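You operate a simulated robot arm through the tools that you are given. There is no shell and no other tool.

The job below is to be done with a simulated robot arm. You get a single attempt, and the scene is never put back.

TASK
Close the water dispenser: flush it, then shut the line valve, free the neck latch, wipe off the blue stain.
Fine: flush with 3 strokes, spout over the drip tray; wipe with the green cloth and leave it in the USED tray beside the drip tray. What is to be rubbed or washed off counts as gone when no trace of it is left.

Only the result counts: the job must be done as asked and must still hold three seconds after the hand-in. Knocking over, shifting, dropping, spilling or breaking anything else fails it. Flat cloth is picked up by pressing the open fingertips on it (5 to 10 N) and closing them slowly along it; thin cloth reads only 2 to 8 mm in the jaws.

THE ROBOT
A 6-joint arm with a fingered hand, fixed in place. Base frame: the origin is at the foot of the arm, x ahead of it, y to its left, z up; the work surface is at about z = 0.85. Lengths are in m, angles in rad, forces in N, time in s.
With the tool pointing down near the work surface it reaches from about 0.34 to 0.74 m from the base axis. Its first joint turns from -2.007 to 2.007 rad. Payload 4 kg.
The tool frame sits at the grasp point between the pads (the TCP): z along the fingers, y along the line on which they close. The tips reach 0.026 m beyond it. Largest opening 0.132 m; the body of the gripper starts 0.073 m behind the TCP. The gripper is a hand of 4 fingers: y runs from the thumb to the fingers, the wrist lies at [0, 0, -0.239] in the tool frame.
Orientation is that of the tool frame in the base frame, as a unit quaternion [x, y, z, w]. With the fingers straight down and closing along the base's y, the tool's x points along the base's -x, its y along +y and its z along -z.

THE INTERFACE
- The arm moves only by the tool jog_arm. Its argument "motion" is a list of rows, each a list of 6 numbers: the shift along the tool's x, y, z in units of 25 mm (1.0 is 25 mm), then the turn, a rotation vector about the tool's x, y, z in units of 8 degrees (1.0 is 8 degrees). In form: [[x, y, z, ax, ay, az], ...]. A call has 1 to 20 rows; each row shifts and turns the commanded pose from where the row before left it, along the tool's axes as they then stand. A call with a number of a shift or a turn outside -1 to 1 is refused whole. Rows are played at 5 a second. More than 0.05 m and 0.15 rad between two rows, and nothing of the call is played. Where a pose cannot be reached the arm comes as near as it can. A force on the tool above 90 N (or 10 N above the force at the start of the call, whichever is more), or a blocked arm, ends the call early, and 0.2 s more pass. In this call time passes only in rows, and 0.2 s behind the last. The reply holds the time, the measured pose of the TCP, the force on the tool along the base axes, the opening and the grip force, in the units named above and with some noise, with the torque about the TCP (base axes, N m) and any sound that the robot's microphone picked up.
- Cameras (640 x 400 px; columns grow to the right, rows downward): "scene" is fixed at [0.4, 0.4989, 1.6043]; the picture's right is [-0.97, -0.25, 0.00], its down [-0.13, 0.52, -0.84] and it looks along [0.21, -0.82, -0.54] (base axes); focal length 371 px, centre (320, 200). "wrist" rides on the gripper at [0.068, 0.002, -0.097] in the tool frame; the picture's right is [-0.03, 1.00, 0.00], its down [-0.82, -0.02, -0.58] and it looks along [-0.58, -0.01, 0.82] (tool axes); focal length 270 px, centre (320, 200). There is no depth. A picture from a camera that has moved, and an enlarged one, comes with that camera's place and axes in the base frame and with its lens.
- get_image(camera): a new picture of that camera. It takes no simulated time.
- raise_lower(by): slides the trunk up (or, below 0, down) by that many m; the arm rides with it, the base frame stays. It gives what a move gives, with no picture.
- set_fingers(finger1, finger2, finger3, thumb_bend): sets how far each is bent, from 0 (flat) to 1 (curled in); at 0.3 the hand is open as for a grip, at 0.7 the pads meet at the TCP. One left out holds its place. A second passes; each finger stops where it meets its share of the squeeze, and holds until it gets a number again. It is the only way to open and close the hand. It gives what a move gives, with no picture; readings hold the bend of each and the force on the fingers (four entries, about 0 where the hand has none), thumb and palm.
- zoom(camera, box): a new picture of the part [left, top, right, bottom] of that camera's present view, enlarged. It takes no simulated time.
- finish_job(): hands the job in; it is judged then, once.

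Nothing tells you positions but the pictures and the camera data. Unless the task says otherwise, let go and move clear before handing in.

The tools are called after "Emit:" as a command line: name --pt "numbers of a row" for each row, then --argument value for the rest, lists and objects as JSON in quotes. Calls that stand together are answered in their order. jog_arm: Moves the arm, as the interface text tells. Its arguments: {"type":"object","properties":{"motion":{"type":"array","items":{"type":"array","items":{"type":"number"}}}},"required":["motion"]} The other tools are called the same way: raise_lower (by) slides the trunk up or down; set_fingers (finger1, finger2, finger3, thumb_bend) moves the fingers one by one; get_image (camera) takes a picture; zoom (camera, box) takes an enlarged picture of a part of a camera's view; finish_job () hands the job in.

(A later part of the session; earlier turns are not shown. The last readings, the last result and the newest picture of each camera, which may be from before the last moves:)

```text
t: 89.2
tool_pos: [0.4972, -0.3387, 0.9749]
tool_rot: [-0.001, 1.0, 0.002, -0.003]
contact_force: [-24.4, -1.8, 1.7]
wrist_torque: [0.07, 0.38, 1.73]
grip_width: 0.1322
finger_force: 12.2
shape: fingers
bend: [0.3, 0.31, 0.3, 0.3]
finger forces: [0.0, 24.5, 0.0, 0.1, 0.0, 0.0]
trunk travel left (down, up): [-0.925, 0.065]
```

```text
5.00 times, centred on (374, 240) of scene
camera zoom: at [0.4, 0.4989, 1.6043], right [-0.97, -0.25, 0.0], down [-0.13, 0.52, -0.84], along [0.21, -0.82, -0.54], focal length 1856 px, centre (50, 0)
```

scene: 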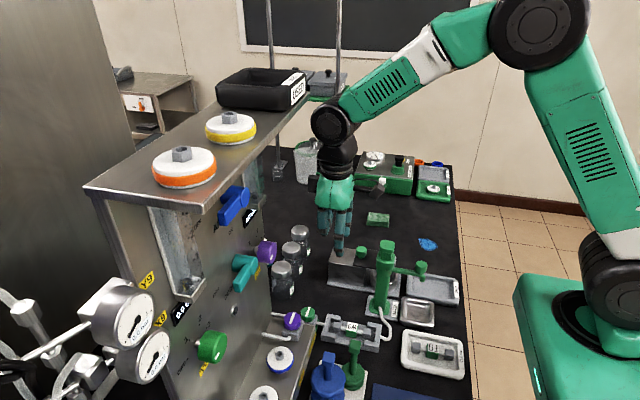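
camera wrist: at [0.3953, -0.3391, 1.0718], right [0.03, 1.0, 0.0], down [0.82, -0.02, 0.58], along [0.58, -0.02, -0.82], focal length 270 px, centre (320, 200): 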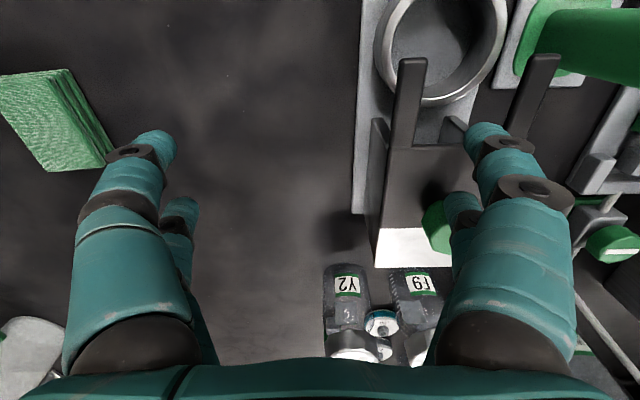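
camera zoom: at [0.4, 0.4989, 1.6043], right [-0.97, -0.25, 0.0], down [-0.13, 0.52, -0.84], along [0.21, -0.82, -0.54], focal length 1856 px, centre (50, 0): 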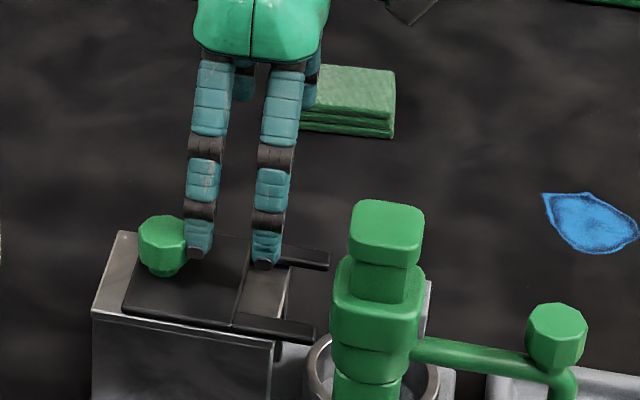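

End stop reached at 24 N, so the fork is fully withdrawn from the ring. Backing off and lifting, then checking that it stays.

Emit:
jog_arm --pt "0.5 0 0 0 0 0" --pt "0.3 0 -0.5 0 0 0" --pt "0 0 -1 0 0 0" --pt "0 0 -1 0 0 0" --pt "0 0 -1 0 0 0"

Emit:
get_image --camera "scene"

Emit:
zoom --camera "scene" --box '[310, 200, 438, 280]'

Emit:
get_image --camera "wrist"

```text
t: 90.4
tool_pos: [0.4799, -0.3376, 1.0635]
tool_rot: [0.001, 1.0, 0.0, 0.0]
contact_force: [-0.1, -0.4, -0.1]
wrist_torque: [-0.01, -0.02, 0.0]
grip_width: 0.1326
finger_force: 0.1
shape: fingers
bend: [0.3, 0.3, 0.3, 0.3]
finger forces: [0.0, 0.1, 0.1, 0.0, 0.0, 0.0]
trunk travel left (down, up): [-0.925, 0.065]
```

```text
taken
```

scene: 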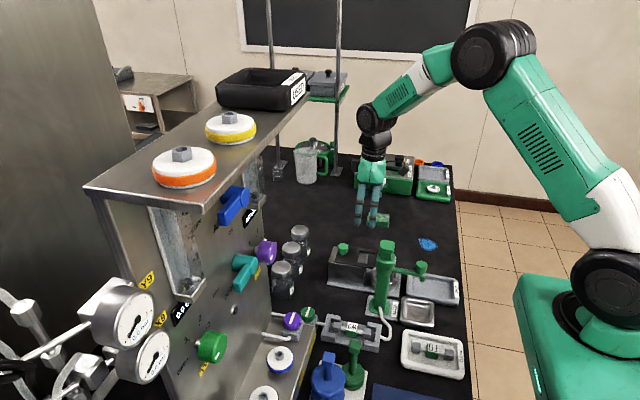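

```text
5.00 times, centred on (374, 240) of scene
camera zoom: at [0.4, 0.4989, 1.6043], right [-0.97, -0.25, 0.0], down [-0.13, 0.52, -0.84], along [0.21, -0.82, -0.54], focal length 1856 px, centre (50, 0)
```

zoom: 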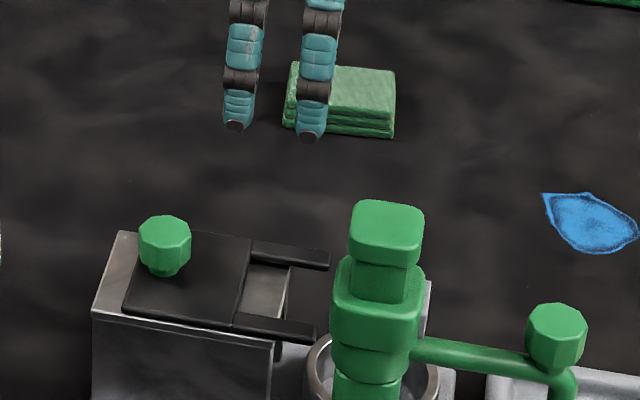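

```text
taken
camera wrist: at [0.4114, -0.336, 1.1598], right [0.03, 1.0, 0.0], down [0.82, -0.02, 0.58], along [0.58, -0.02, -0.82], focal length 270 px, centre (320, 200)
```

wrist: 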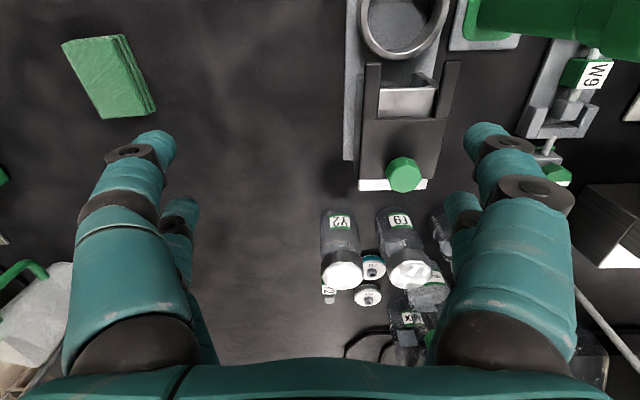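

The latch stays retracted. Next is the cloth, which is a folded pad centred at about (0.463, -0.548), roughly 7 cm by 6 cm. Moving above it for a closer look.

Emit:
jog_arm --pt "0.07 -0.84 0 0 0 0" --pt "0.07 -0.84 0 0 0 0" --pt "0.07 -0.84 0 0 0 0" --pt "0.07 -0.84 0 0 0 0" --pt "0.07 -0.84 0 0 0 0" --pt "0.07 -0.84 0 0 0 0" --pt "0.07 -0.84 0 0 0 0" --pt "0.07 -0.84 0 0 0 0" --pt "0.07 -0.84 0 0 0 0" --pt "0.07 -0.84 0 0 0 0"

Emit:
get_image --camera "wrist"

Emit:
get_image --camera "scene"

```text
t: 92.6
tool_pos: [0.4628, -0.55, 1.0595]
tool_rot: [0.001, 1.0, 0.0, 0.0]
contact_force: [0.2, 0.6, -0.3]
wrist_torque: [0.02, 0.01, -0.05]
grip_width: 0.1328
finger_force: 0.0
shape: fingers
bend: [0.3, 0.3, 0.3, 0.3]
finger forces: [0.1, 0.1, 0.1, 0.1, 0.0, 0.0]
trunk travel left (down, up): [-0.925, 0.065]
```

```text
taken
camera wrist: at [0.3947, -0.5491, 1.157], right [0.03, 1.0, 0.0], down [0.82, -0.02, 0.58], along [0.58, -0.01, -0.82], focal length 270 px, centre (320, 200)
```

wrist: 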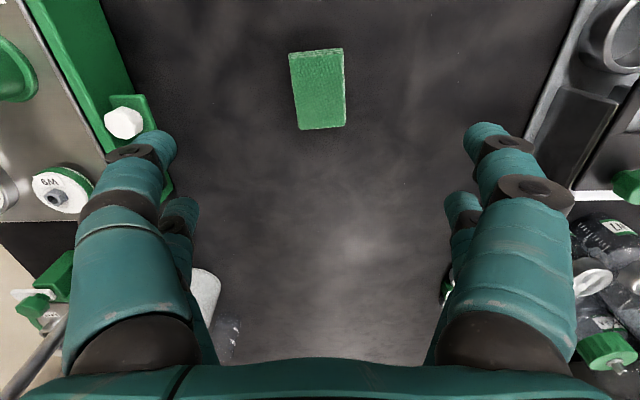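

```text
taken
```

scene: 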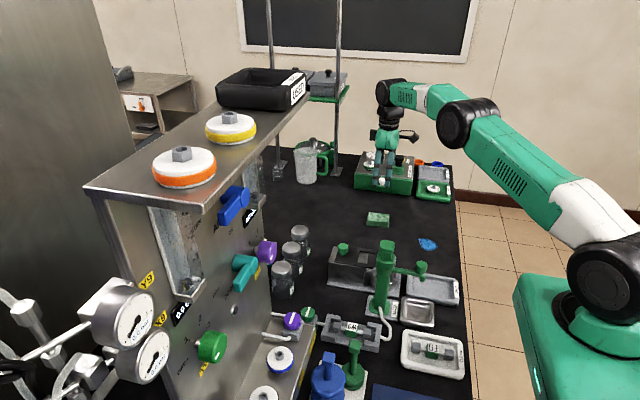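

Emit:
zoom --camera "wrist" --box '[260, 30, 380, 150]'

Emit:
zoom --camera "scene" --box '[354, 200, 402, 235]'

Emit:
zoom --camera "scene" --box '[400, 225, 456, 260]'

```text
3.33 times, centred on (320, 90) of wrist
camera zoom: at [0.3947, -0.5491, 1.157], right [0.03, 1.0, 0.0], down [0.82, -0.02, 0.58], along [0.58, -0.01, -0.82], focal length 901 px, centre (320, 567)
```

zoom: 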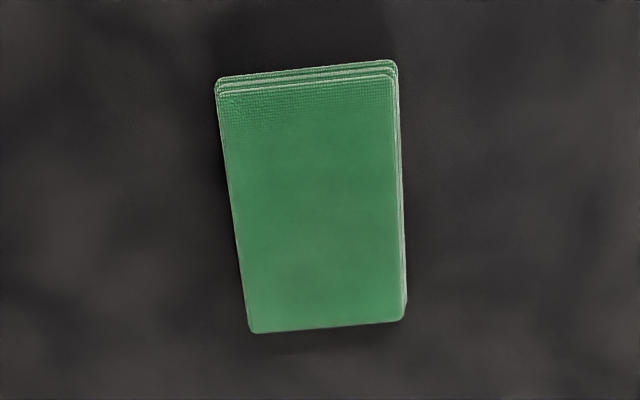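

```text
11.43 times, centred on (378, 218) of scene
camera zoom: at [0.4, 0.4989, 1.6043], right [-0.97, -0.25, 0.0], down [-0.13, 0.52, -0.84], along [0.21, -0.82, -0.54], focal length 4242 px, centre (-343, 0)
```

zoom: 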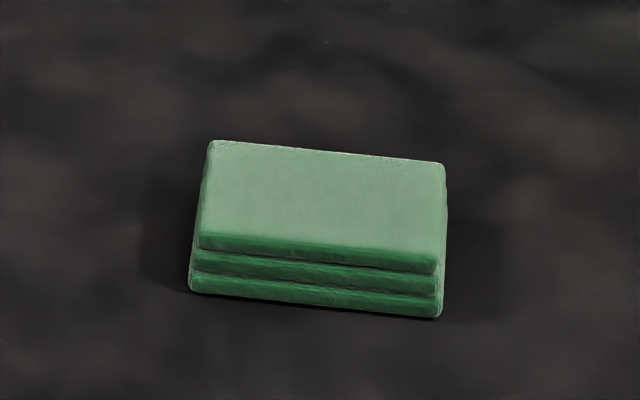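

```text
11.43 times, centred on (428, 242) of scene
camera zoom: at [0.4, 0.4989, 1.6043], right [-0.97, -0.25, 0.0], down [-0.13, 0.52, -0.84], along [0.21, -0.82, -0.54], focal length 4242 px, centre (-914, -286)
```

zoom: 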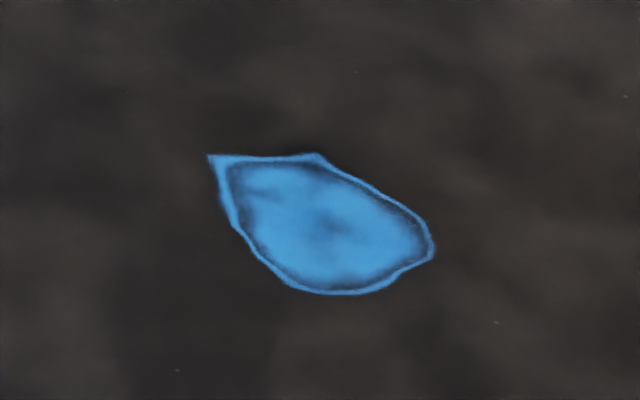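

The cloth is a three-layer folded pad, 75 × 50 × 20 mm, rotated about +4°. I'll align, lower around it and take it by its long sides.

Emit:
jog_arm --pt "0 0 1 0 0 -0.5" --pt "0 0 1 0 0 0" --pt "0 0 1 0 0 0" --pt "0 0 1 0 0 0" --pt "0 0 1 0 0 0"

Emit:
get_image --camera "wrist"

Emit:
zoom --camera "scene" --box '[330, 180, 426, 240]'

```text
t: 93.8
tool_pos: [0.4619, -0.5495, 0.9378]
tool_rot: [-0.034, 0.999, 0.0, 0.001]
contact_force: [-0.1, 0.8, -0.1]
wrist_torque: [0.02, -0.05, -0.02]
grip_width: 0.1328
finger_force: 0.1
shape: fingers
bend: [0.3, 0.3, 0.3, 0.3]
finger forces: [0.0, 0.1, 0.0, 0.0, 0.0, 0.0]
trunk travel left (down, up): [-0.925, 0.065]
```

```text
taken
camera wrist: at [0.3951, -0.5534, 1.0328], right [-0.04, 1.0, 0.0], down [0.82, 0.04, 0.58], along [0.58, 0.02, -0.82], focal length 270 px, centre (320, 200)
```

wrist: 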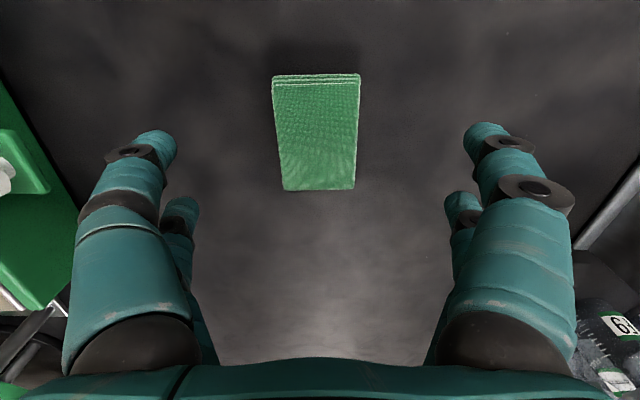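

```text
6.67 times, centred on (378, 210) of scene
camera zoom: at [0.4, 0.4989, 1.6043], right [-0.97, -0.25, 0.0], down [-0.13, 0.52, -0.84], along [0.21, -0.82, -0.54], focal length 2475 px, centre (-67, 133)
```

zoom: 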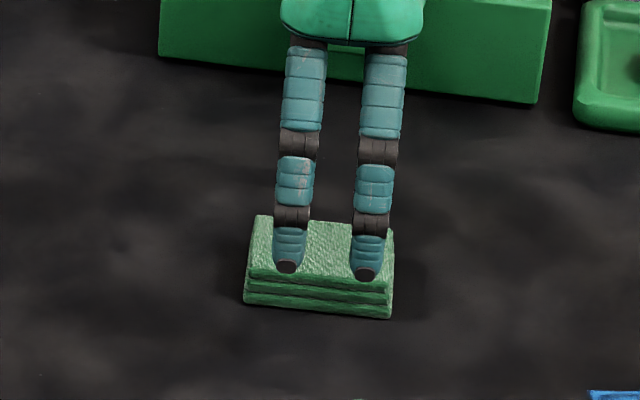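

Emit:
jog_arm --pt "-0.04 -0.14 0.7 0 0 0" --pt "0 0 0.7 0 0 0" --pt "0 0 0.5 0 0 0" --pt "0 0 0.3 0 0 0"

Emit:
get_image --camera "wrist"

Emit:
zoom --camera "scene" --box '[330, 190, 426, 250]'

```text
t: 94.8
tool_pos: [0.4654, -0.5527, 0.8827]
tool_rot: [-0.034, 0.999, -0.001, -0.001]
contact_force: [-0.2, 0.3, -0.3]
wrist_torque: [0.02, 0.02, -0.01]
grip_width: 0.1323
finger_force: 0.0
shape: fingers
bend: [0.3, 0.3, 0.3, 0.3]
finger forces: [0.0, 0.0, 0.1, 0.1, 0.0, 0.0]
trunk travel left (down, up): [-0.925, 0.065]
```

```text
taken
camera wrist: at [0.3975, -0.5567, 0.9795], right [-0.04, 1.0, 0.0], down [0.82, 0.04, 0.58], along [0.58, 0.02, -0.82], focal length 270 px, centre (320, 200)
```

wrist: 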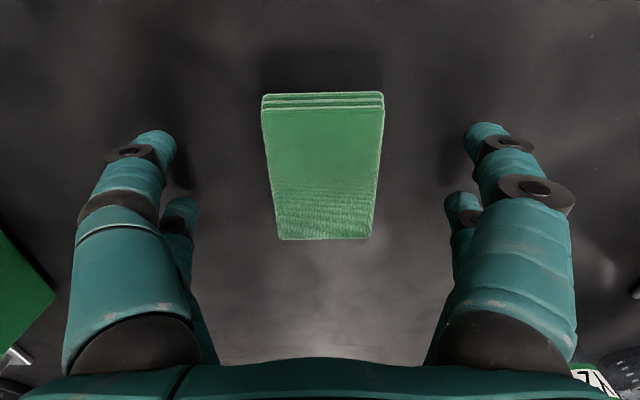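

```text
6.67 times, centred on (378, 220) of scene
camera zoom: at [0.4, 0.4989, 1.6043], right [-0.97, -0.25, 0.0], down [-0.13, 0.52, -0.84], along [0.21, -0.82, -0.54], focal length 2475 px, centre (-67, 67)
```

zoom: 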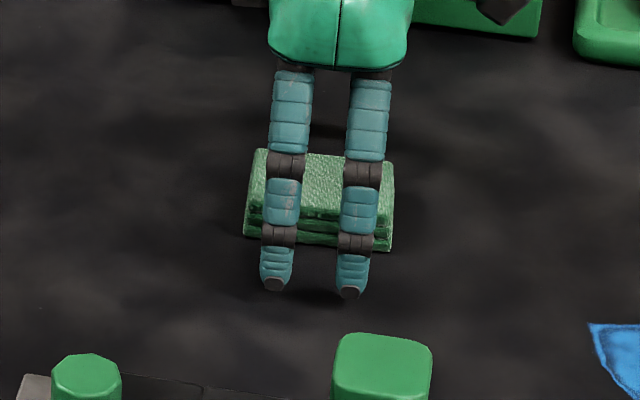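

Emit:
set_fingers --finger1 0.5 --finger2 0.5 --finger3 0.5 --thumb_bend 0.5

Emit:
set_fingers --finger1 0.6 --finger2 0.6 --finger3 0.6 --thumb_bend 0.6

Emit:
get_image --camera "wrist"

Emit:
zoom --camera "scene" --box '[330, 190, 426, 250]'

```text
t: 95.8
tool_pos: [0.4654, -0.553, 0.8834]
tool_rot: [-0.034, 0.999, 0.0, 0.001]
contact_force: [-0.2, -0.4, -0.7]
wrist_torque: [-0.04, -0.01, 0.01]
grip_width: 0.0664
finger_force: 0.1
shape: fingers
bend: [0.5, 0.5, 0.5, 0.5]
finger forces: [0.1, 0.0, 0.0, 0.0, 0.1, 0.1]
trunk travel left (down, up): [-0.925, 0.065]
```

```text
t: 96.8
tool_pos: [0.4648, -0.5521, 0.8837]
tool_rot: [-0.034, 0.999, 0.0, 0.001]
contact_force: [0.3, 0.0, -0.4]
wrist_torque: [0.02, 0.02, 0.0]
grip_width: 0.0518
finger_force: 9.4
shape: fingers
bend: [0.54, 0.54, 0.55, 0.57]
finger forces: [4.7, 4.5, 3.6, 0.1, 5.3, 0.1]
trunk travel left (down, up): [-0.925, 0.065]
```

```text
taken
camera wrist: at [0.3974, -0.5566, 0.9796], right [-0.04, 1.0, 0.0], down [0.82, 0.04, 0.58], along [0.58, 0.02, -0.82], focal length 270 px, centre (320, 200)
```

wrist: 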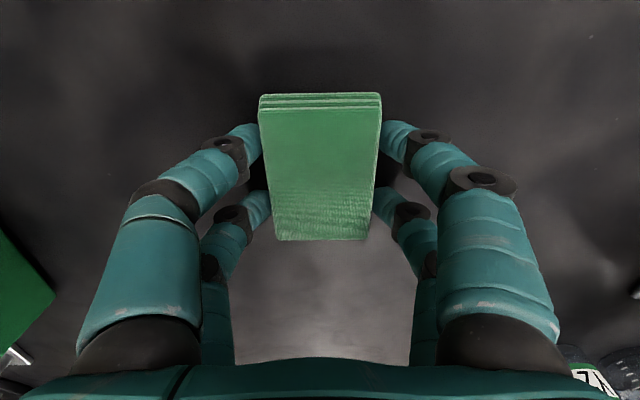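

```text
6.67 times, centred on (378, 220) of scene
camera zoom: at [0.4, 0.4989, 1.6043], right [-0.97, -0.25, 0.0], down [-0.13, 0.52, -0.84], along [0.21, -0.82, -0.54], focal length 2475 px, centre (-67, 67)
```

zoom: 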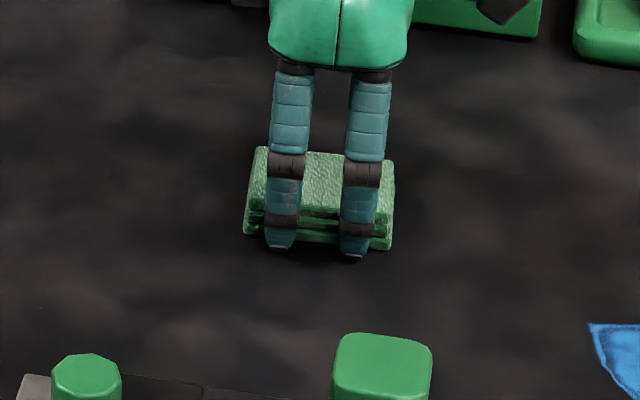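

The grip is good, but the tips are almost level with the cloth bottom. I'll regrip about 6 mm higher so the cloth, not the fingers, touches the bench.

Emit:
set_fingers --finger1 0.5 --finger2 0.5 --finger3 0.5 --thumb_bend 0.5

Emit:
jog_arm --pt "0 0 -0.26 0 0 0"

Emit:
set_fingers --finger1 0.58 --finger2 0.58 --finger3 0.58 --thumb_bend 0.58

Emit:
set_fingers --finger1 0.66 --finger2 0.66 --finger3 0.66 --thumb_bend 0.66

Emit:
zoom --camera "scene" --box '[330, 190, 426, 250]'

Emit:
get_image --camera "wrist"

```text
t: 97.8
tool_pos: [0.4649, -0.5533, 0.8849]
tool_rot: [-0.035, 0.999, 0.0, 0.0]
contact_force: [-0.8, 0.7, -0.4]
wrist_torque: [-0.02, -0.01, -0.02]
grip_width: 0.0654
finger_force: 0.0
shape: fingers
bend: [0.5, 0.5, 0.5, 0.5]
finger forces: [0.0, 0.0, 0.0, 0.1, 0.1, 0.2]
trunk travel left (down, up): [-0.925, 0.065]
```

```text
t: 98.2
tool_pos: [0.4648, -0.5512, 0.8895]
tool_rot: [-0.034, 0.999, 0.001, 0.0]
contact_force: [0.2, -0.7, 0.0]
wrist_torque: [0.0, 0.0, -0.01]
grip_width: 0.065
finger_force: 0.1
shape: fingers
bend: [0.5, 0.5, 0.5, 0.5]
finger forces: [0.0, 0.1, 0.1, 0.1, 0.0, 0.0]
trunk travel left (down, up): [-0.925, 0.065]
```

```text
t: 99.2
tool_pos: [0.4649, -0.5513, 0.8895]
tool_rot: [-0.034, 0.999, -0.001, 0.0]
contact_force: [-0.1, 1.2, -1.4]
wrist_torque: [-0.02, -0.01, 0.01]
grip_width: 0.0528
finger_force: 5.0
shape: fingers
bend: [0.54, 0.54, 0.54, 0.55]
finger forces: [2.5, 2.2, 2.0, 0.0, 2.6, 0.0]
trunk travel left (down, up): [-0.925, 0.065]
```

```text
t: 100.2
tool_pos: [0.4646, -0.5522, 0.8912]
tool_rot: [-0.034, 0.999, -0.001, 0.0]
contact_force: [-0.4, 0.4, 0.0]
wrist_torque: [0.0, 0.01, 0.0]
grip_width: 0.0507
finger_force: 16.8
shape: fingers
bend: [0.53, 0.53, 0.56, 0.6]
finger forces: [8.5, 8.0, 6.3, 0.0, 10.0, 0.1]
trunk travel left (down, up): [-0.925, 0.065]
```

```text
6.67 times, centred on (378, 220) of scene
camera zoom: at [0.4, 0.4989, 1.6043], right [-0.97, -0.25, 0.0], down [-0.13, 0.52, -0.84], along [0.21, -0.82, -0.54], focal length 2475 px, centre (-67, 67)
```

zoom: 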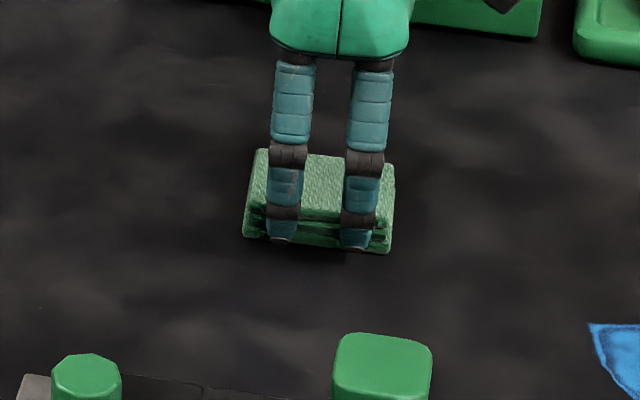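

```text
taken
camera wrist: at [0.3971, -0.5557, 0.9864], right [-0.04, 1.0, 0.0], down [0.82, 0.04, 0.58], along [0.58, 0.02, -0.82], focal length 270 px, centre (320, 200)
```

wrist: 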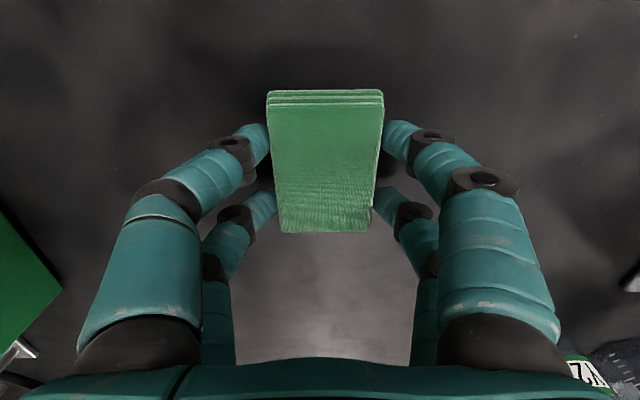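

Held with about 17 N. Lifting slightly to confirm the cloth comes along.

Emit:
jog_arm --pt "0 0 -0.5 0 0 0" --pt "0 0 -0.8 0 0 0" --pt "0 0 -0.8 0 0 0"

Emit:
zoom --camera "scene" --box '[330, 180, 426, 240]'

Emit:
get_image --camera "wrist"

```text
t: 101.0
tool_pos: [0.4651, -0.5516, 0.9448]
tool_rot: [-0.034, 0.999, 0.0, 0.001]
contact_force: [-0.4, -0.4, -1.2]
wrist_torque: [0.0, -0.02, 0.02]
grip_width: 0.0507
finger_force: 15.8
shape: fingers
bend: [0.53, 0.53, 0.56, 0.6]
finger forces: [8.4, 8.0, 6.3, 0.0, 10.0, 0.0]
trunk travel left (down, up): [-0.925, 0.065]
```

```text
6.67 times, centred on (378, 210) of scene
camera zoom: at [0.4, 0.4989, 1.6043], right [-0.97, -0.25, 0.0], down [-0.13, 0.52, -0.84], along [0.21, -0.82, -0.54], focal length 2475 px, centre (-67, 133)
```

zoom: 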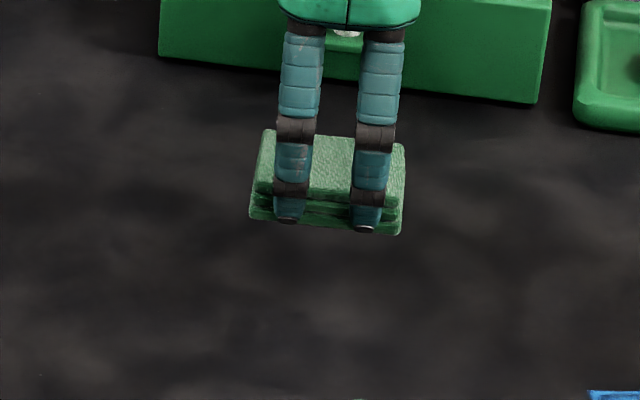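

```text
taken
camera wrist: at [0.3972, -0.5546, 1.0402], right [-0.04, 1.0, 0.0], down [0.82, 0.04, 0.58], along [0.58, 0.02, -0.82], focal length 270 px, centre (320, 200)
```

wrist: 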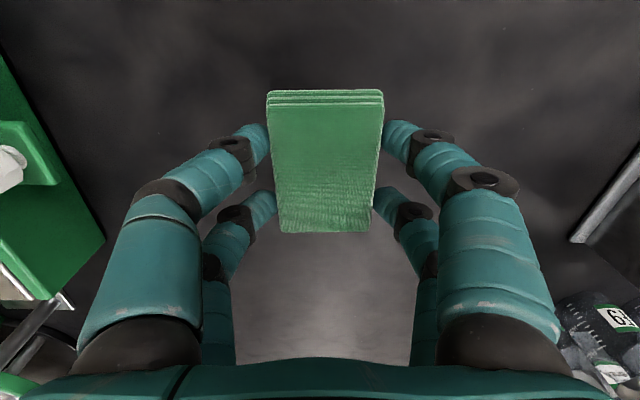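

The cloth is securely held. Carrying it over to the stain, centred at about (0.297, -0.475).

Emit:
jog_arm --pt "0.93 0.49 0 0 0 0" --pt "0.93 0.49 0 0 0 0" --pt "0.93 0.49 0 0 0 0" --pt "0.93 0.49 0 0 0 0" --pt "0.93 0.49 0 0 0 0" --pt "0.93 0.49 0 0 0 0" --pt "0.93 0.49 0 0 0 0"

Emit:
get_image --camera "wrist"

Emit:
zoom --camera "scene" --box '[370, 190, 482, 260]'

```text
t: 102.6
tool_pos: [0.2947, -0.4771, 0.9427]
tool_rot: [-0.034, 0.999, 0.0, 0.0]
contact_force: [0.3, 0.3, -0.3]
wrist_torque: [-0.03, 0.0, 0.0]
grip_width: 0.0506
finger_force: 16.3
shape: fingers
bend: [0.53, 0.53, 0.56, 0.6]
finger forces: [8.3, 7.9, 6.3, 0.1, 9.9, 0.0]
trunk travel left (down, up): [-0.925, 0.065]
```

```text
taken
camera wrist: at [0.2275, -0.4802, 1.0396], right [-0.04, 1.0, 0.0], down [0.82, 0.04, 0.58], along [0.58, 0.02, -0.82], focal length 270 px, centre (320, 200)
```

wrist: 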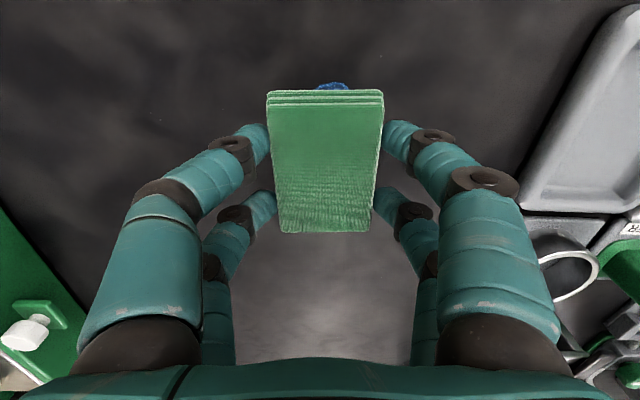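

```text
5.71 times, centred on (426, 225) of scene
camera zoom: at [0.4, 0.4989, 1.6043], right [-0.97, -0.25, 0.0], down [-0.13, 0.52, -0.84], along [0.21, -0.82, -0.54], focal length 2121 px, centre (-286, 57)
```

zoom: 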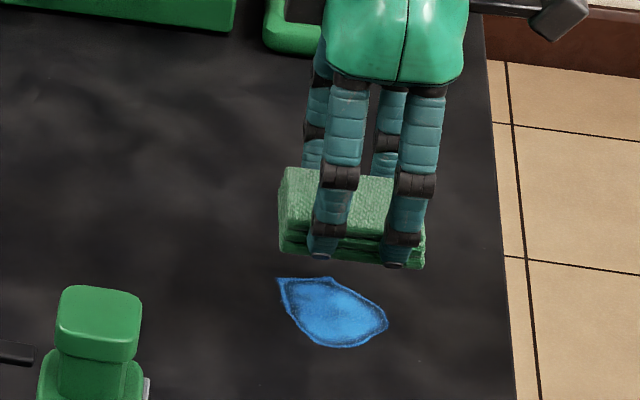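

Emit:
jog_arm --pt "0 0 0.7 0 0 0" --pt "0 0 0.7 0 0 0" --pt "0 0 0.5 0 0 0"

Emit:
jog_arm --pt "0 0 0.1 0 0 0"

```text
t: 103.4
tool_pos: [0.2964, -0.4817, 0.8948]
tool_rot: [-0.033, 0.999, -0.001, 0.001]
contact_force: [-0.4, 0.4, -0.7]
wrist_torque: [0.03, -0.03, -0.01]
grip_width: 0.0505
finger_force: 15.7
shape: fingers
bend: [0.53, 0.53, 0.56, 0.6]
finger forces: [8.3, 7.8, 6.3, 0.0, 9.9, 0.0]
trunk travel left (down, up): [-0.925, 0.065]
```

```text
t: 103.8
tool_pos: [0.2957, -0.4794, 0.8919]
tool_rot: [-0.033, 0.999, 0.0, 0.0]
contact_force: [0.3, 0.2, -0.3]
wrist_torque: [-0.02, 0.01, 0.01]
grip_width: 0.0505
finger_force: 16.5
shape: fingers
bend: [0.53, 0.53, 0.56, 0.6]
finger forces: [8.3, 7.8, 6.4, 0.0, 9.9, 0.0]
trunk travel left (down, up): [-0.925, 0.065]
```

Emit:
jog_arm --pt "0 0 0.06 0 0 0" --pt "0 0 0.03 0 0 0"

Emit:
jog_arm --pt "0 0 0.04 0 0 0"

```text
t: 104.4
tool_pos: [0.2969, -0.4786, 0.8897]
tool_rot: [-0.034, 0.999, 0.0, 0.0]
contact_force: [-1.7, 0.4, 1.5]
wrist_torque: [0.05, 0.06, 0.01]
grip_width: 0.0507
finger_force: 16.5
shape: fingers
bend: [0.53, 0.53, 0.56, 0.61]
finger forces: [8.2, 8.0, 6.1, 0.0, 9.9, 0.0]
trunk travel left (down, up): [-0.925, 0.065]
```

```text
t: 104.8
tool_pos: [0.2965, -0.4776, 0.89]
tool_rot: [-0.034, 0.999, -0.001, 0.0]
contact_force: [-0.5, 0.0, 5.4]
wrist_torque: [0.15, 0.05, 0.04]
grip_width: 0.0506
finger_force: 16.7
shape: fingers
bend: [0.53, 0.53, 0.56, 0.61]
finger forces: [8.2, 8.0, 6.3, 0.1, 10.2, 0.1]
trunk travel left (down, up): [-0.925, 0.065]
```

Pressing at about 5 N. Starting to rub in overlapping passes.

Emit:
jog_arm --pt "0 -0.4 0.02 0 0 0" --pt "0 -0.4 0 0 0 0" --pt "-0.6 0 0 0 0 0" --pt "0.6 0 0 0 0 0" --pt "0.6 0 0 0 0 0" --pt "-0.6 0 0 0 0 0" --pt "0 0.4 0 0 0 0" --pt "0 0.4 0 0 0 0" --pt "-0.6 0 0 0 0 0" --pt "0.6 0 0 0 0 0" --pt "0.6 0 0 0 0 0" --pt "-0.6 0 0 0 0 0" --pt "0 0.4 0 0 0 0" --pt "0 0.4 0 0 0 0" --pt "-0.6 0 0 0 0 0" --pt "0.6 0 0 0 0 0" --pt "0.6 0 0 0 0 0" --pt "-0.6 0 0 0 0 0" --pt "0 -0.4 0 0 0 0" --pt "0 -0.4 0 0 0 0"

Emit:
get_image --camera "wrist"

Emit:
zoom --camera "scene" --box '[370, 190, 482, 260]'

```text
t: 109.0
tool_pos: [0.2961, -0.4762, 0.8879]
tool_rot: [-0.034, 0.999, 0.001, 0.0]
contact_force: [-1.4, 4.3, 8.6]
wrist_torque: [0.32, 0.09, -0.03]
grip_width: 0.0506
finger_force: 16.8
shape: fingers
bend: [0.53, 0.53, 0.57, 0.62]
finger forces: [9.4, 9.0, 5.8, 0.0, 9.0, 0.0]
trunk travel left (down, up): [-0.925, 0.065]
```

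```text
taken
camera wrist: at [0.2286, -0.4798, 0.9847], right [-0.04, 1.0, 0.0], down [0.82, 0.04, 0.58], along [0.58, 0.02, -0.82], focal length 270 px, centre (320, 200)
```

wrist: 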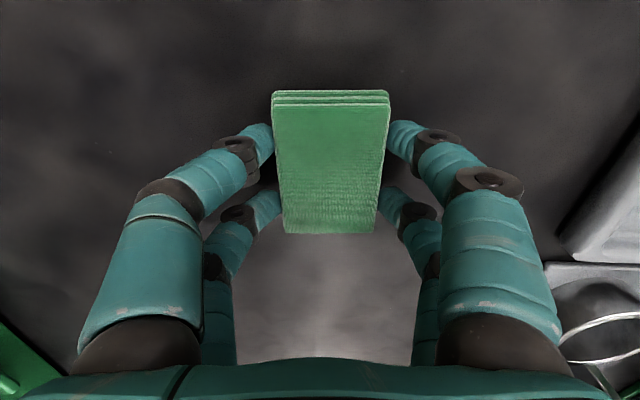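

```text
5.71 times, centred on (426, 225) of scene
camera zoom: at [0.4, 0.4989, 1.6043], right [-0.97, -0.25, 0.0], down [-0.13, 0.52, -0.84], along [0.21, -0.82, -0.54], focal length 2121 px, centre (-286, 57)
```

zoom: 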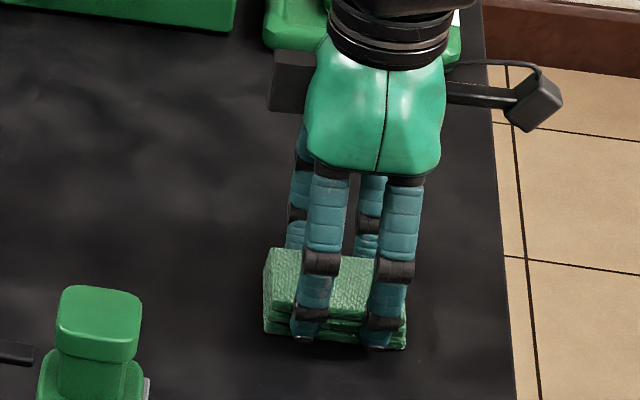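

No blue is visible around the cloth. I'll do a second round with wider coverage before checking.

Emit:
jog_arm --pt "0.5 0 0 0 0 0" --pt "0.5 0 0 0 0 0" --pt "0 -0.5 0 0 0 0" --pt "0 -0.5 0 0 0 0" --pt "-0.7 0 0 0 0 0" --pt "-0.7 0 0 0 0 0" --pt "-0.6 0 0 0 0 0" --pt "0 0.5 0 0 0 0" --pt "0.7 0 0 0 0 0" --pt "0.7 0 0 0 0 0" --pt "0.6 0 0 0 0 0" --pt "0 0.5 0 0 0 0" --pt "-0.7 0 0 0 0 0" --pt "-0.7 0 0 0 0 0" --pt "-0.6 0 0 0 0 0" --pt "0 0.5 0 0 0 0" --pt "0 0.5 0 0 0 0" --pt "0.7 0 0 0 0 0" --pt "0.7 0 0 0 0 0" --pt "0.6 0 0 0 0 0"

Emit:
zoom --camera "scene" --box '[370, 190, 482, 260]'

```text
t: 113.2
tool_pos: [0.2705, -0.4551, 0.8886]
tool_rot: [-0.034, 0.999, -0.001, 0.0]
contact_force: [1.9, 0.3, 6.8]
wrist_torque: [0.13, -0.03, -0.02]
grip_width: 0.0505
finger_force: 16.6
shape: fingers
bend: [0.53, 0.53, 0.57, 0.61]
finger forces: [8.7, 8.0, 6.7, 0.1, 10.0, 0.0]
trunk travel left (down, up): [-0.925, 0.065]
```

```text
5.71 times, centred on (426, 225) of scene
camera zoom: at [0.4, 0.4989, 1.6043], right [-0.97, -0.25, 0.0], down [-0.13, 0.52, -0.84], along [0.21, -0.82, -0.54], focal length 2121 px, centre (-286, 57)
```

zoom: 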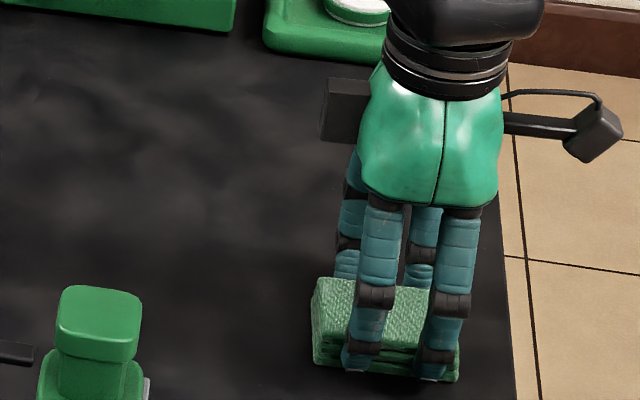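

Emit:
jog_arm --pt "-0.7 0 0 0 0 0" --pt "-0.7 0 0 0 0 0" --pt "0.5 -0.5 0 0 0 0" --pt "0.5 -0.5 0 0 0 0" --pt "-0.5 -0.5 0 0 0 0" --pt "0 0.5 0 0 0 0" --pt "0 0.5 0 0 0 0" --pt "0 0.3 0 0 0 0" --pt "0 0 -0.6 0 0 0" --pt "0 0 -1 0 0 0" --pt "0 0 -1 0 0 0" --pt "0 0 -1 0 0 0"

Emit:
get_image --camera "scene"

Emit:
zoom --camera "scene" --box '[370, 200, 482, 270]'

Emit:
get_image --camera "wrist"

```text
t: 115.8
tool_pos: [0.294, -0.4591, 0.9782]
tool_rot: [-0.034, 0.999, 0.0, 0.0]
contact_force: [0.5, -1.1, -1.0]
wrist_torque: [-0.04, 0.03, 0.0]
grip_width: 0.0504
finger_force: 16.2
shape: fingers
bend: [0.53, 0.53, 0.57, 0.61]
finger forces: [8.2, 7.8, 6.3, 0.0, 9.7, 0.0]
trunk travel left (down, up): [-0.925, 0.065]
```

```text
taken
```

scene: 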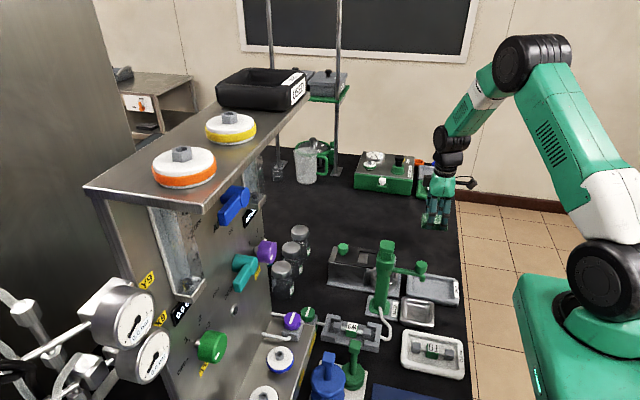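

```text
5.71 times, centred on (426, 235) of scene
camera zoom: at [0.4, 0.4989, 1.6043], right [-0.97, -0.25, 0.0], down [-0.13, 0.52, -0.84], along [0.21, -0.82, -0.54], focal length 2121 px, centre (-286, 0)
```

zoom: 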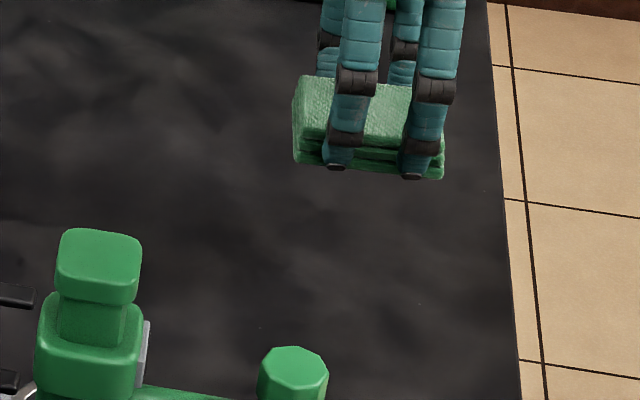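

```text
taken
camera wrist: at [0.225, -0.4623, 1.0754], right [-0.04, 1.0, 0.0], down [0.82, 0.04, 0.58], along [0.58, 0.02, -0.82], focal length 270 px, centre (320, 200)
```

wrist: 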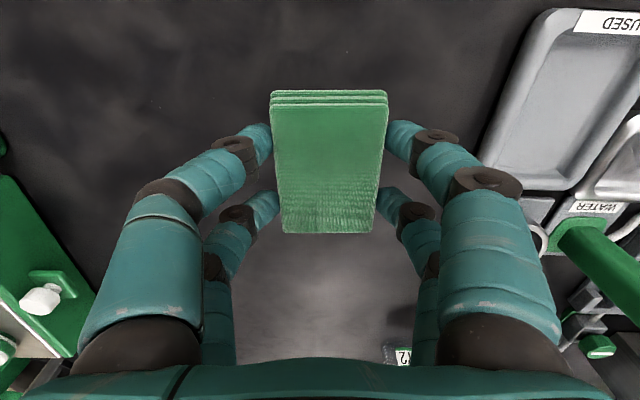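

The stain area looks clean. I'll check it closely for any trace.

Emit:
zoom --camera "scene" --box '[400, 225, 456, 260]'

Emit:
zoom --camera "wrist" --box '[160, 0, 480, 130]'

```text
11.43 times, centred on (428, 242) of scene
camera zoom: at [0.4, 0.4989, 1.6043], right [-0.97, -0.25, 0.0], down [-0.13, 0.52, -0.84], along [0.21, -0.82, -0.54], focal length 4242 px, centre (-914, -286)
```

zoom: 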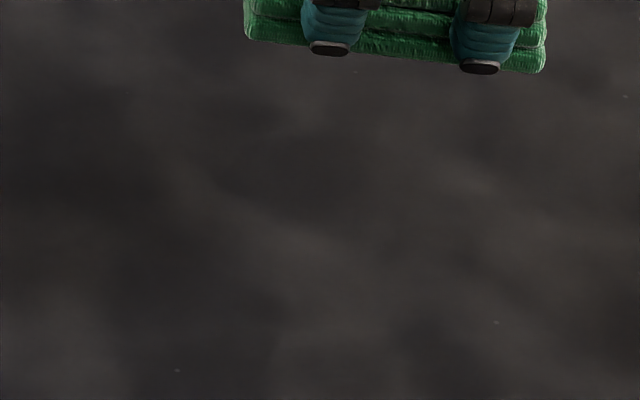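

```text
2.00 times, centred on (320, 65) of wrist
camera zoom: at [0.225, -0.4623, 1.0754], right [-0.04, 1.0, 0.0], down [0.82, 0.04, 0.58], along [0.58, 0.02, -0.82], focal length 541 px, centre (320, 470)
```

zoom: 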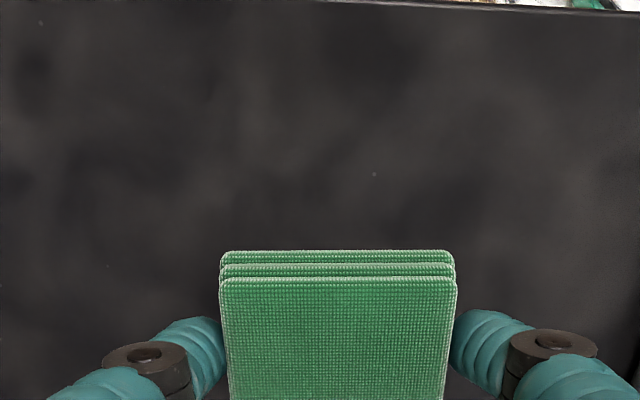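

The stain is completely gone. Now I'll carry the cloth to the USED tray, centred at about (0.287, -0.269).

Emit:
jog_arm --pt "0 0 -0.4 0 0 0.5" --pt "0.02 0.93 0 0 0 0" --pt "0.02 0.93 0 0 0 0" --pt "0.02 0.93 0 0 0 0" --pt "0.02 0.93 0 0 0 0" --pt "0.02 0.93 0 0 0 0" --pt "0.02 0.93 0 0 0 0" --pt "0.02 0.93 0 0 0 0" --pt "0.02 0.93 0 0 0 0"

Emit:
get_image --camera "wrist"

Emit:
get_image --camera "scene"

Emit:
zoom --camera "scene" --box '[370, 240, 482, 310]'

```text
t: 117.8
tool_pos: [0.2888, -0.2745, 0.9906]
tool_rot: [0.0, 1.0, -0.001, 0.0]
contact_force: [-0.5, -1.2, -0.6]
wrist_torque: [-0.04, -0.04, -0.01]
grip_width: 0.0507
finger_force: 16.4
shape: fingers
bend: [0.53, 0.53, 0.57, 0.61]
finger forces: [8.3, 7.8, 6.3, 0.0, 9.7, 0.1]
trunk travel left (down, up): [-0.925, 0.065]
```

```text
taken
camera wrist: at [0.2207, -0.2727, 1.0854], right [0.03, 1.0, 0.0], down [0.82, -0.02, 0.58], along [0.58, -0.02, -0.82], focal length 270 px, centre (320, 200)
```

wrist: 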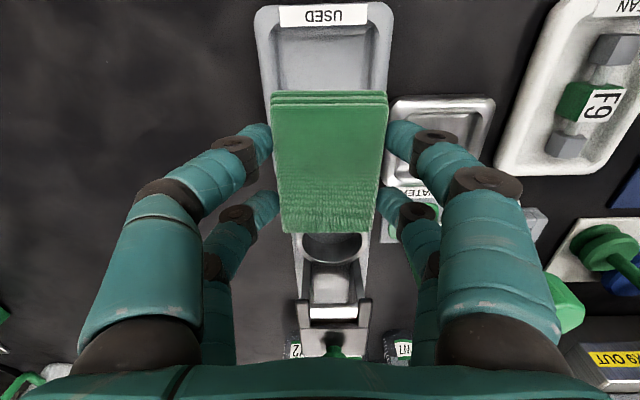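

```text
taken
```

scene: 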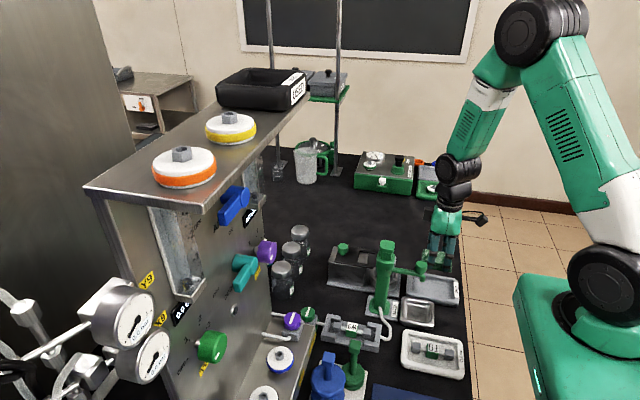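

```text
5.71 times, centred on (426, 275) of scene
camera zoom: at [0.4, 0.4989, 1.6043], right [-0.97, -0.25, 0.0], down [-0.13, 0.52, -0.84], along [0.21, -0.82, -0.54], focal length 2121 px, centre (-286, -229)
```

zoom: 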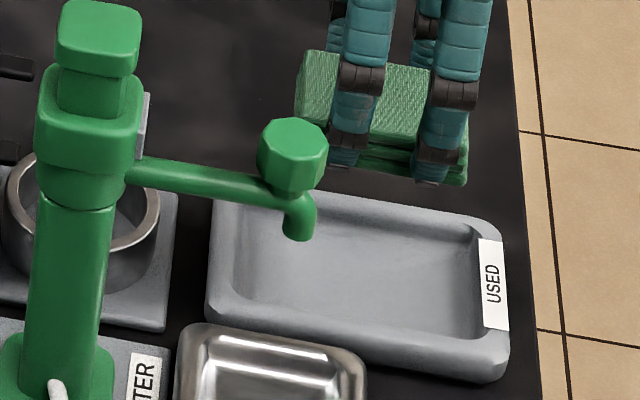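

Cloth and tray are aligned. Lowering gently into the tray.

Emit:
jog_arm --pt "0 0.03 0.8 0 0 0" --pt "0 0 0.8 0 0 0" --pt "0 0 0.8 0 0 0" --pt "0 0 0.7 0 0 0" --pt "0 0 0.2 0 0 0"

Emit:
zoom --camera "scene" --box '[370, 240, 482, 310]'

Emit:
get_image --camera "wrist"

```text
t: 119.0
tool_pos: [0.2897, -0.2722, 0.9061]
tool_rot: [0.0, 1.0, 0.0, 0.0]
contact_force: [0.2, -1.0, 0.0]
wrist_torque: [0.02, -0.02, -0.01]
grip_width: 0.0507
finger_force: 16.6
shape: fingers
bend: [0.53, 0.53, 0.57, 0.61]
finger forces: [8.2, 7.7, 6.4, 0.0, 9.5, 0.1]
trunk travel left (down, up): [-0.925, 0.065]
```

```text
5.71 times, centred on (426, 275) of scene
camera zoom: at [0.4, 0.4989, 1.6043], right [-0.97, -0.25, 0.0], down [-0.13, 0.52, -0.84], along [0.21, -0.82, -0.54], focal length 2121 px, centre (-286, -229)
```

zoom: 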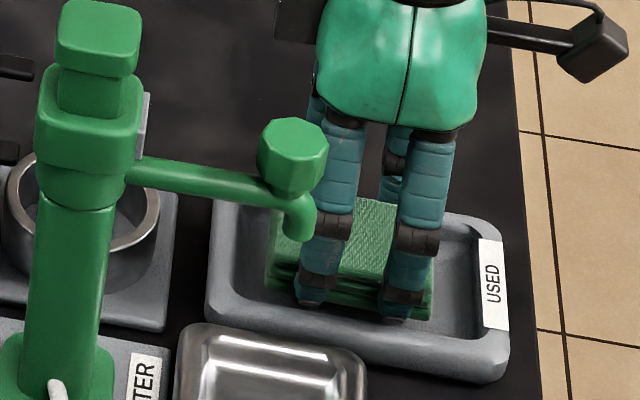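

```text
taken
camera wrist: at [0.2211, -0.2706, 1.0037], right [0.03, 1.0, 0.0], down [0.82, -0.02, 0.58], along [0.58, -0.02, -0.82], focal length 270 px, centre (320, 200)
```

wrist: 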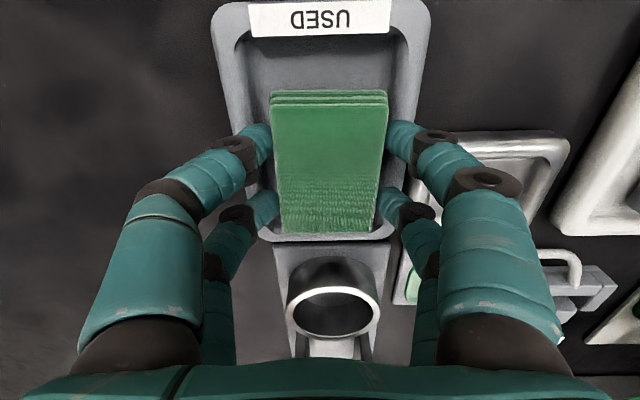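

Emit:
jog_arm --pt "0 0 0.12 0 0 0" --pt "0 0 0.12 0 0 0"

Emit:
zoom --camera "scene" --box '[370, 240, 482, 310]'

```text
t: 119.6
tool_pos: [0.2877, -0.2731, 0.9025]
tool_rot: [0.001, 1.0, -0.002, 0.002]
contact_force: [2.1, 1.3, 41.1]
wrist_torque: [1.72, 0.04, -0.1]
grip_width: 0.0508
finger_force: 35.4
shape: fingers
bend: [0.55, 0.55, 0.57, 0.61]
finger forces: [29.9, 26.0, 5.8, 0.0, 9.0, 0.0]
trunk travel left (down, up): [-0.925, 0.065]
```

```text
5.71 times, centred on (426, 275) of scene
camera zoom: at [0.4, 0.4989, 1.6043], right [-0.97, -0.25, 0.0], down [-0.13, 0.52, -0.84], along [0.21, -0.82, -0.54], focal length 2121 px, centre (-286, -229)
```

zoom: 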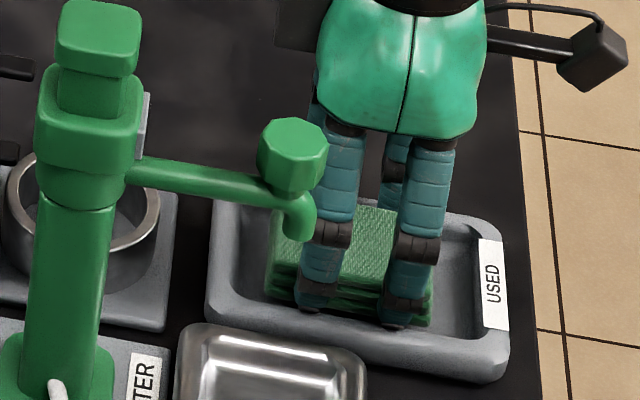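

The +y fingertips met the tray rim. Backing up a few mm.

Emit:
jog_arm --pt "0 0 -0.2 0 0 0"

Emit:
zoom --camera "scene" --box '[370, 240, 482, 310]'

Emit:
get_image --camera "wrist"

```text
t: 120.0
tool_pos: [0.2886, -0.2717, 0.9035]
tool_rot: [0.001, 1.0, 0.0, 0.0]
contact_force: [1.6, 0.2, 4.5]
wrist_torque: [0.24, -0.04, -0.02]
grip_width: 0.0508
finger_force: 17.3
shape: fingers
bend: [0.53, 0.54, 0.57, 0.61]
finger forces: [10.5, 9.6, 6.0, 0.0, 9.1, 0.1]
trunk travel left (down, up): [-0.925, 0.065]
```

```text
5.71 times, centred on (426, 275) of scene
camera zoom: at [0.4, 0.4989, 1.6043], right [-0.97, -0.25, 0.0], down [-0.13, 0.52, -0.84], along [0.21, -0.82, -0.54], focal length 2121 px, centre (-286, -229)
```

zoom: 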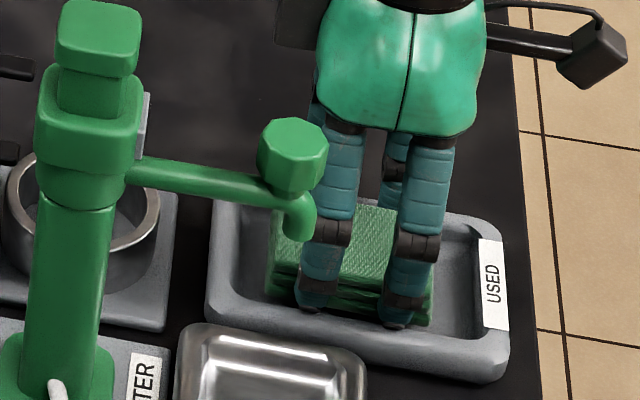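

```text
taken
camera wrist: at [0.2205, -0.2712, 0.9998], right [0.03, 1.0, 0.0], down [0.82, -0.02, 0.58], along [0.58, -0.02, -0.82], focal length 270 px, centre (320, 200)
```

wrist: 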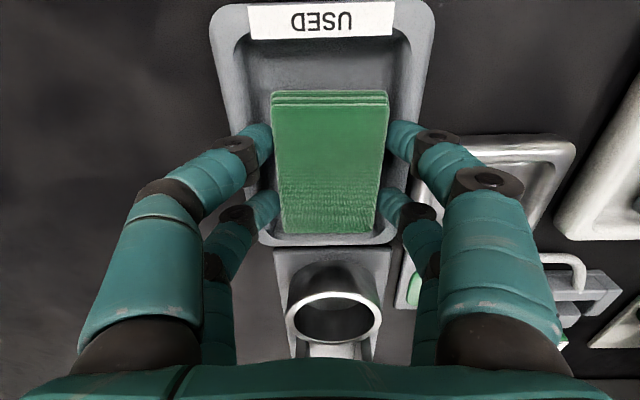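

Emit:
jog_arm --pt "0 -0.04 -0.16 0 0 0"

```text
t: 120.4
tool_pos: [0.2871, -0.2721, 0.9078]
tool_rot: [0.001, 1.0, 0.0, 0.001]
contact_force: [0.4, -0.6, 0.1]
wrist_torque: [-0.02, -0.03, -0.01]
grip_width: 0.0506
finger_force: 15.8
shape: fingers
bend: [0.53, 0.53, 0.57, 0.61]
finger forces: [8.0, 7.6, 6.3, 0.0, 9.3, 0.1]
trunk travel left (down, up): [-0.925, 0.065]
```

Clear of the rim now, with the cloth about 1 cm above the tray floor. Releasing gently.

Emit:
set_fingers --finger1 0.49 --finger2 0.49 --finger3 0.5 --thumb_bend 0.5

Emit:
zoom --camera "scene" --box '[370, 240, 482, 310]'

Emit:
get_image --camera "wrist"

```text
t: 121.4
tool_pos: [0.2882, -0.2717, 0.9086]
tool_rot: [0.001, 1.0, -0.002, -0.001]
contact_force: [0.0, 0.6, -1.0]
wrist_torque: [0.0, -0.02, -0.01]
grip_width: 0.0671
finger_force: 0.1
shape: fingers
bend: [0.49, 0.49, 0.5, 0.5]
finger forces: [0.1, 0.0, 0.0, 0.0, 0.0, 0.0]
trunk travel left (down, up): [-0.925, 0.065]
```

```text
5.71 times, centred on (426, 275) of scene
camera zoom: at [0.4, 0.4989, 1.6043], right [-0.97, -0.25, 0.0], down [-0.13, 0.52, -0.84], along [0.21, -0.82, -0.54], focal length 2121 px, centre (-286, -229)
```

zoom: 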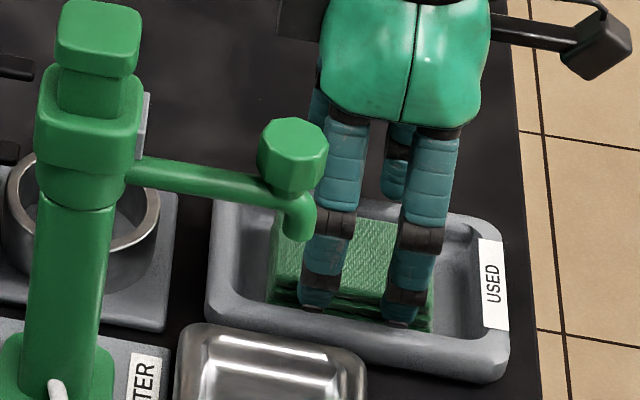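

```text
taken
camera wrist: at [0.2197, -0.2717, 1.0046], right [0.03, 1.0, 0.0], down [0.82, -0.02, 0.58], along [0.58, -0.02, -0.82], focal length 270 px, centre (320, 200)
```

wrist: 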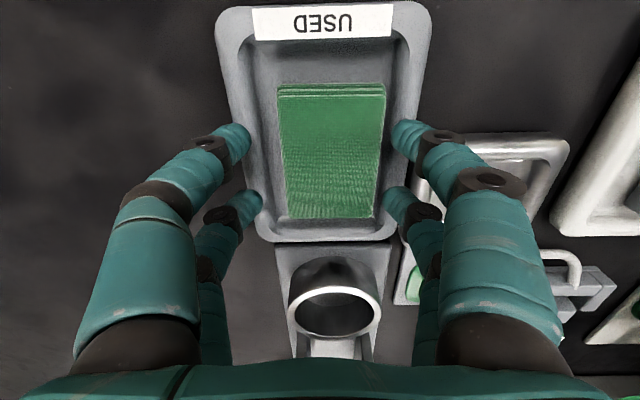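

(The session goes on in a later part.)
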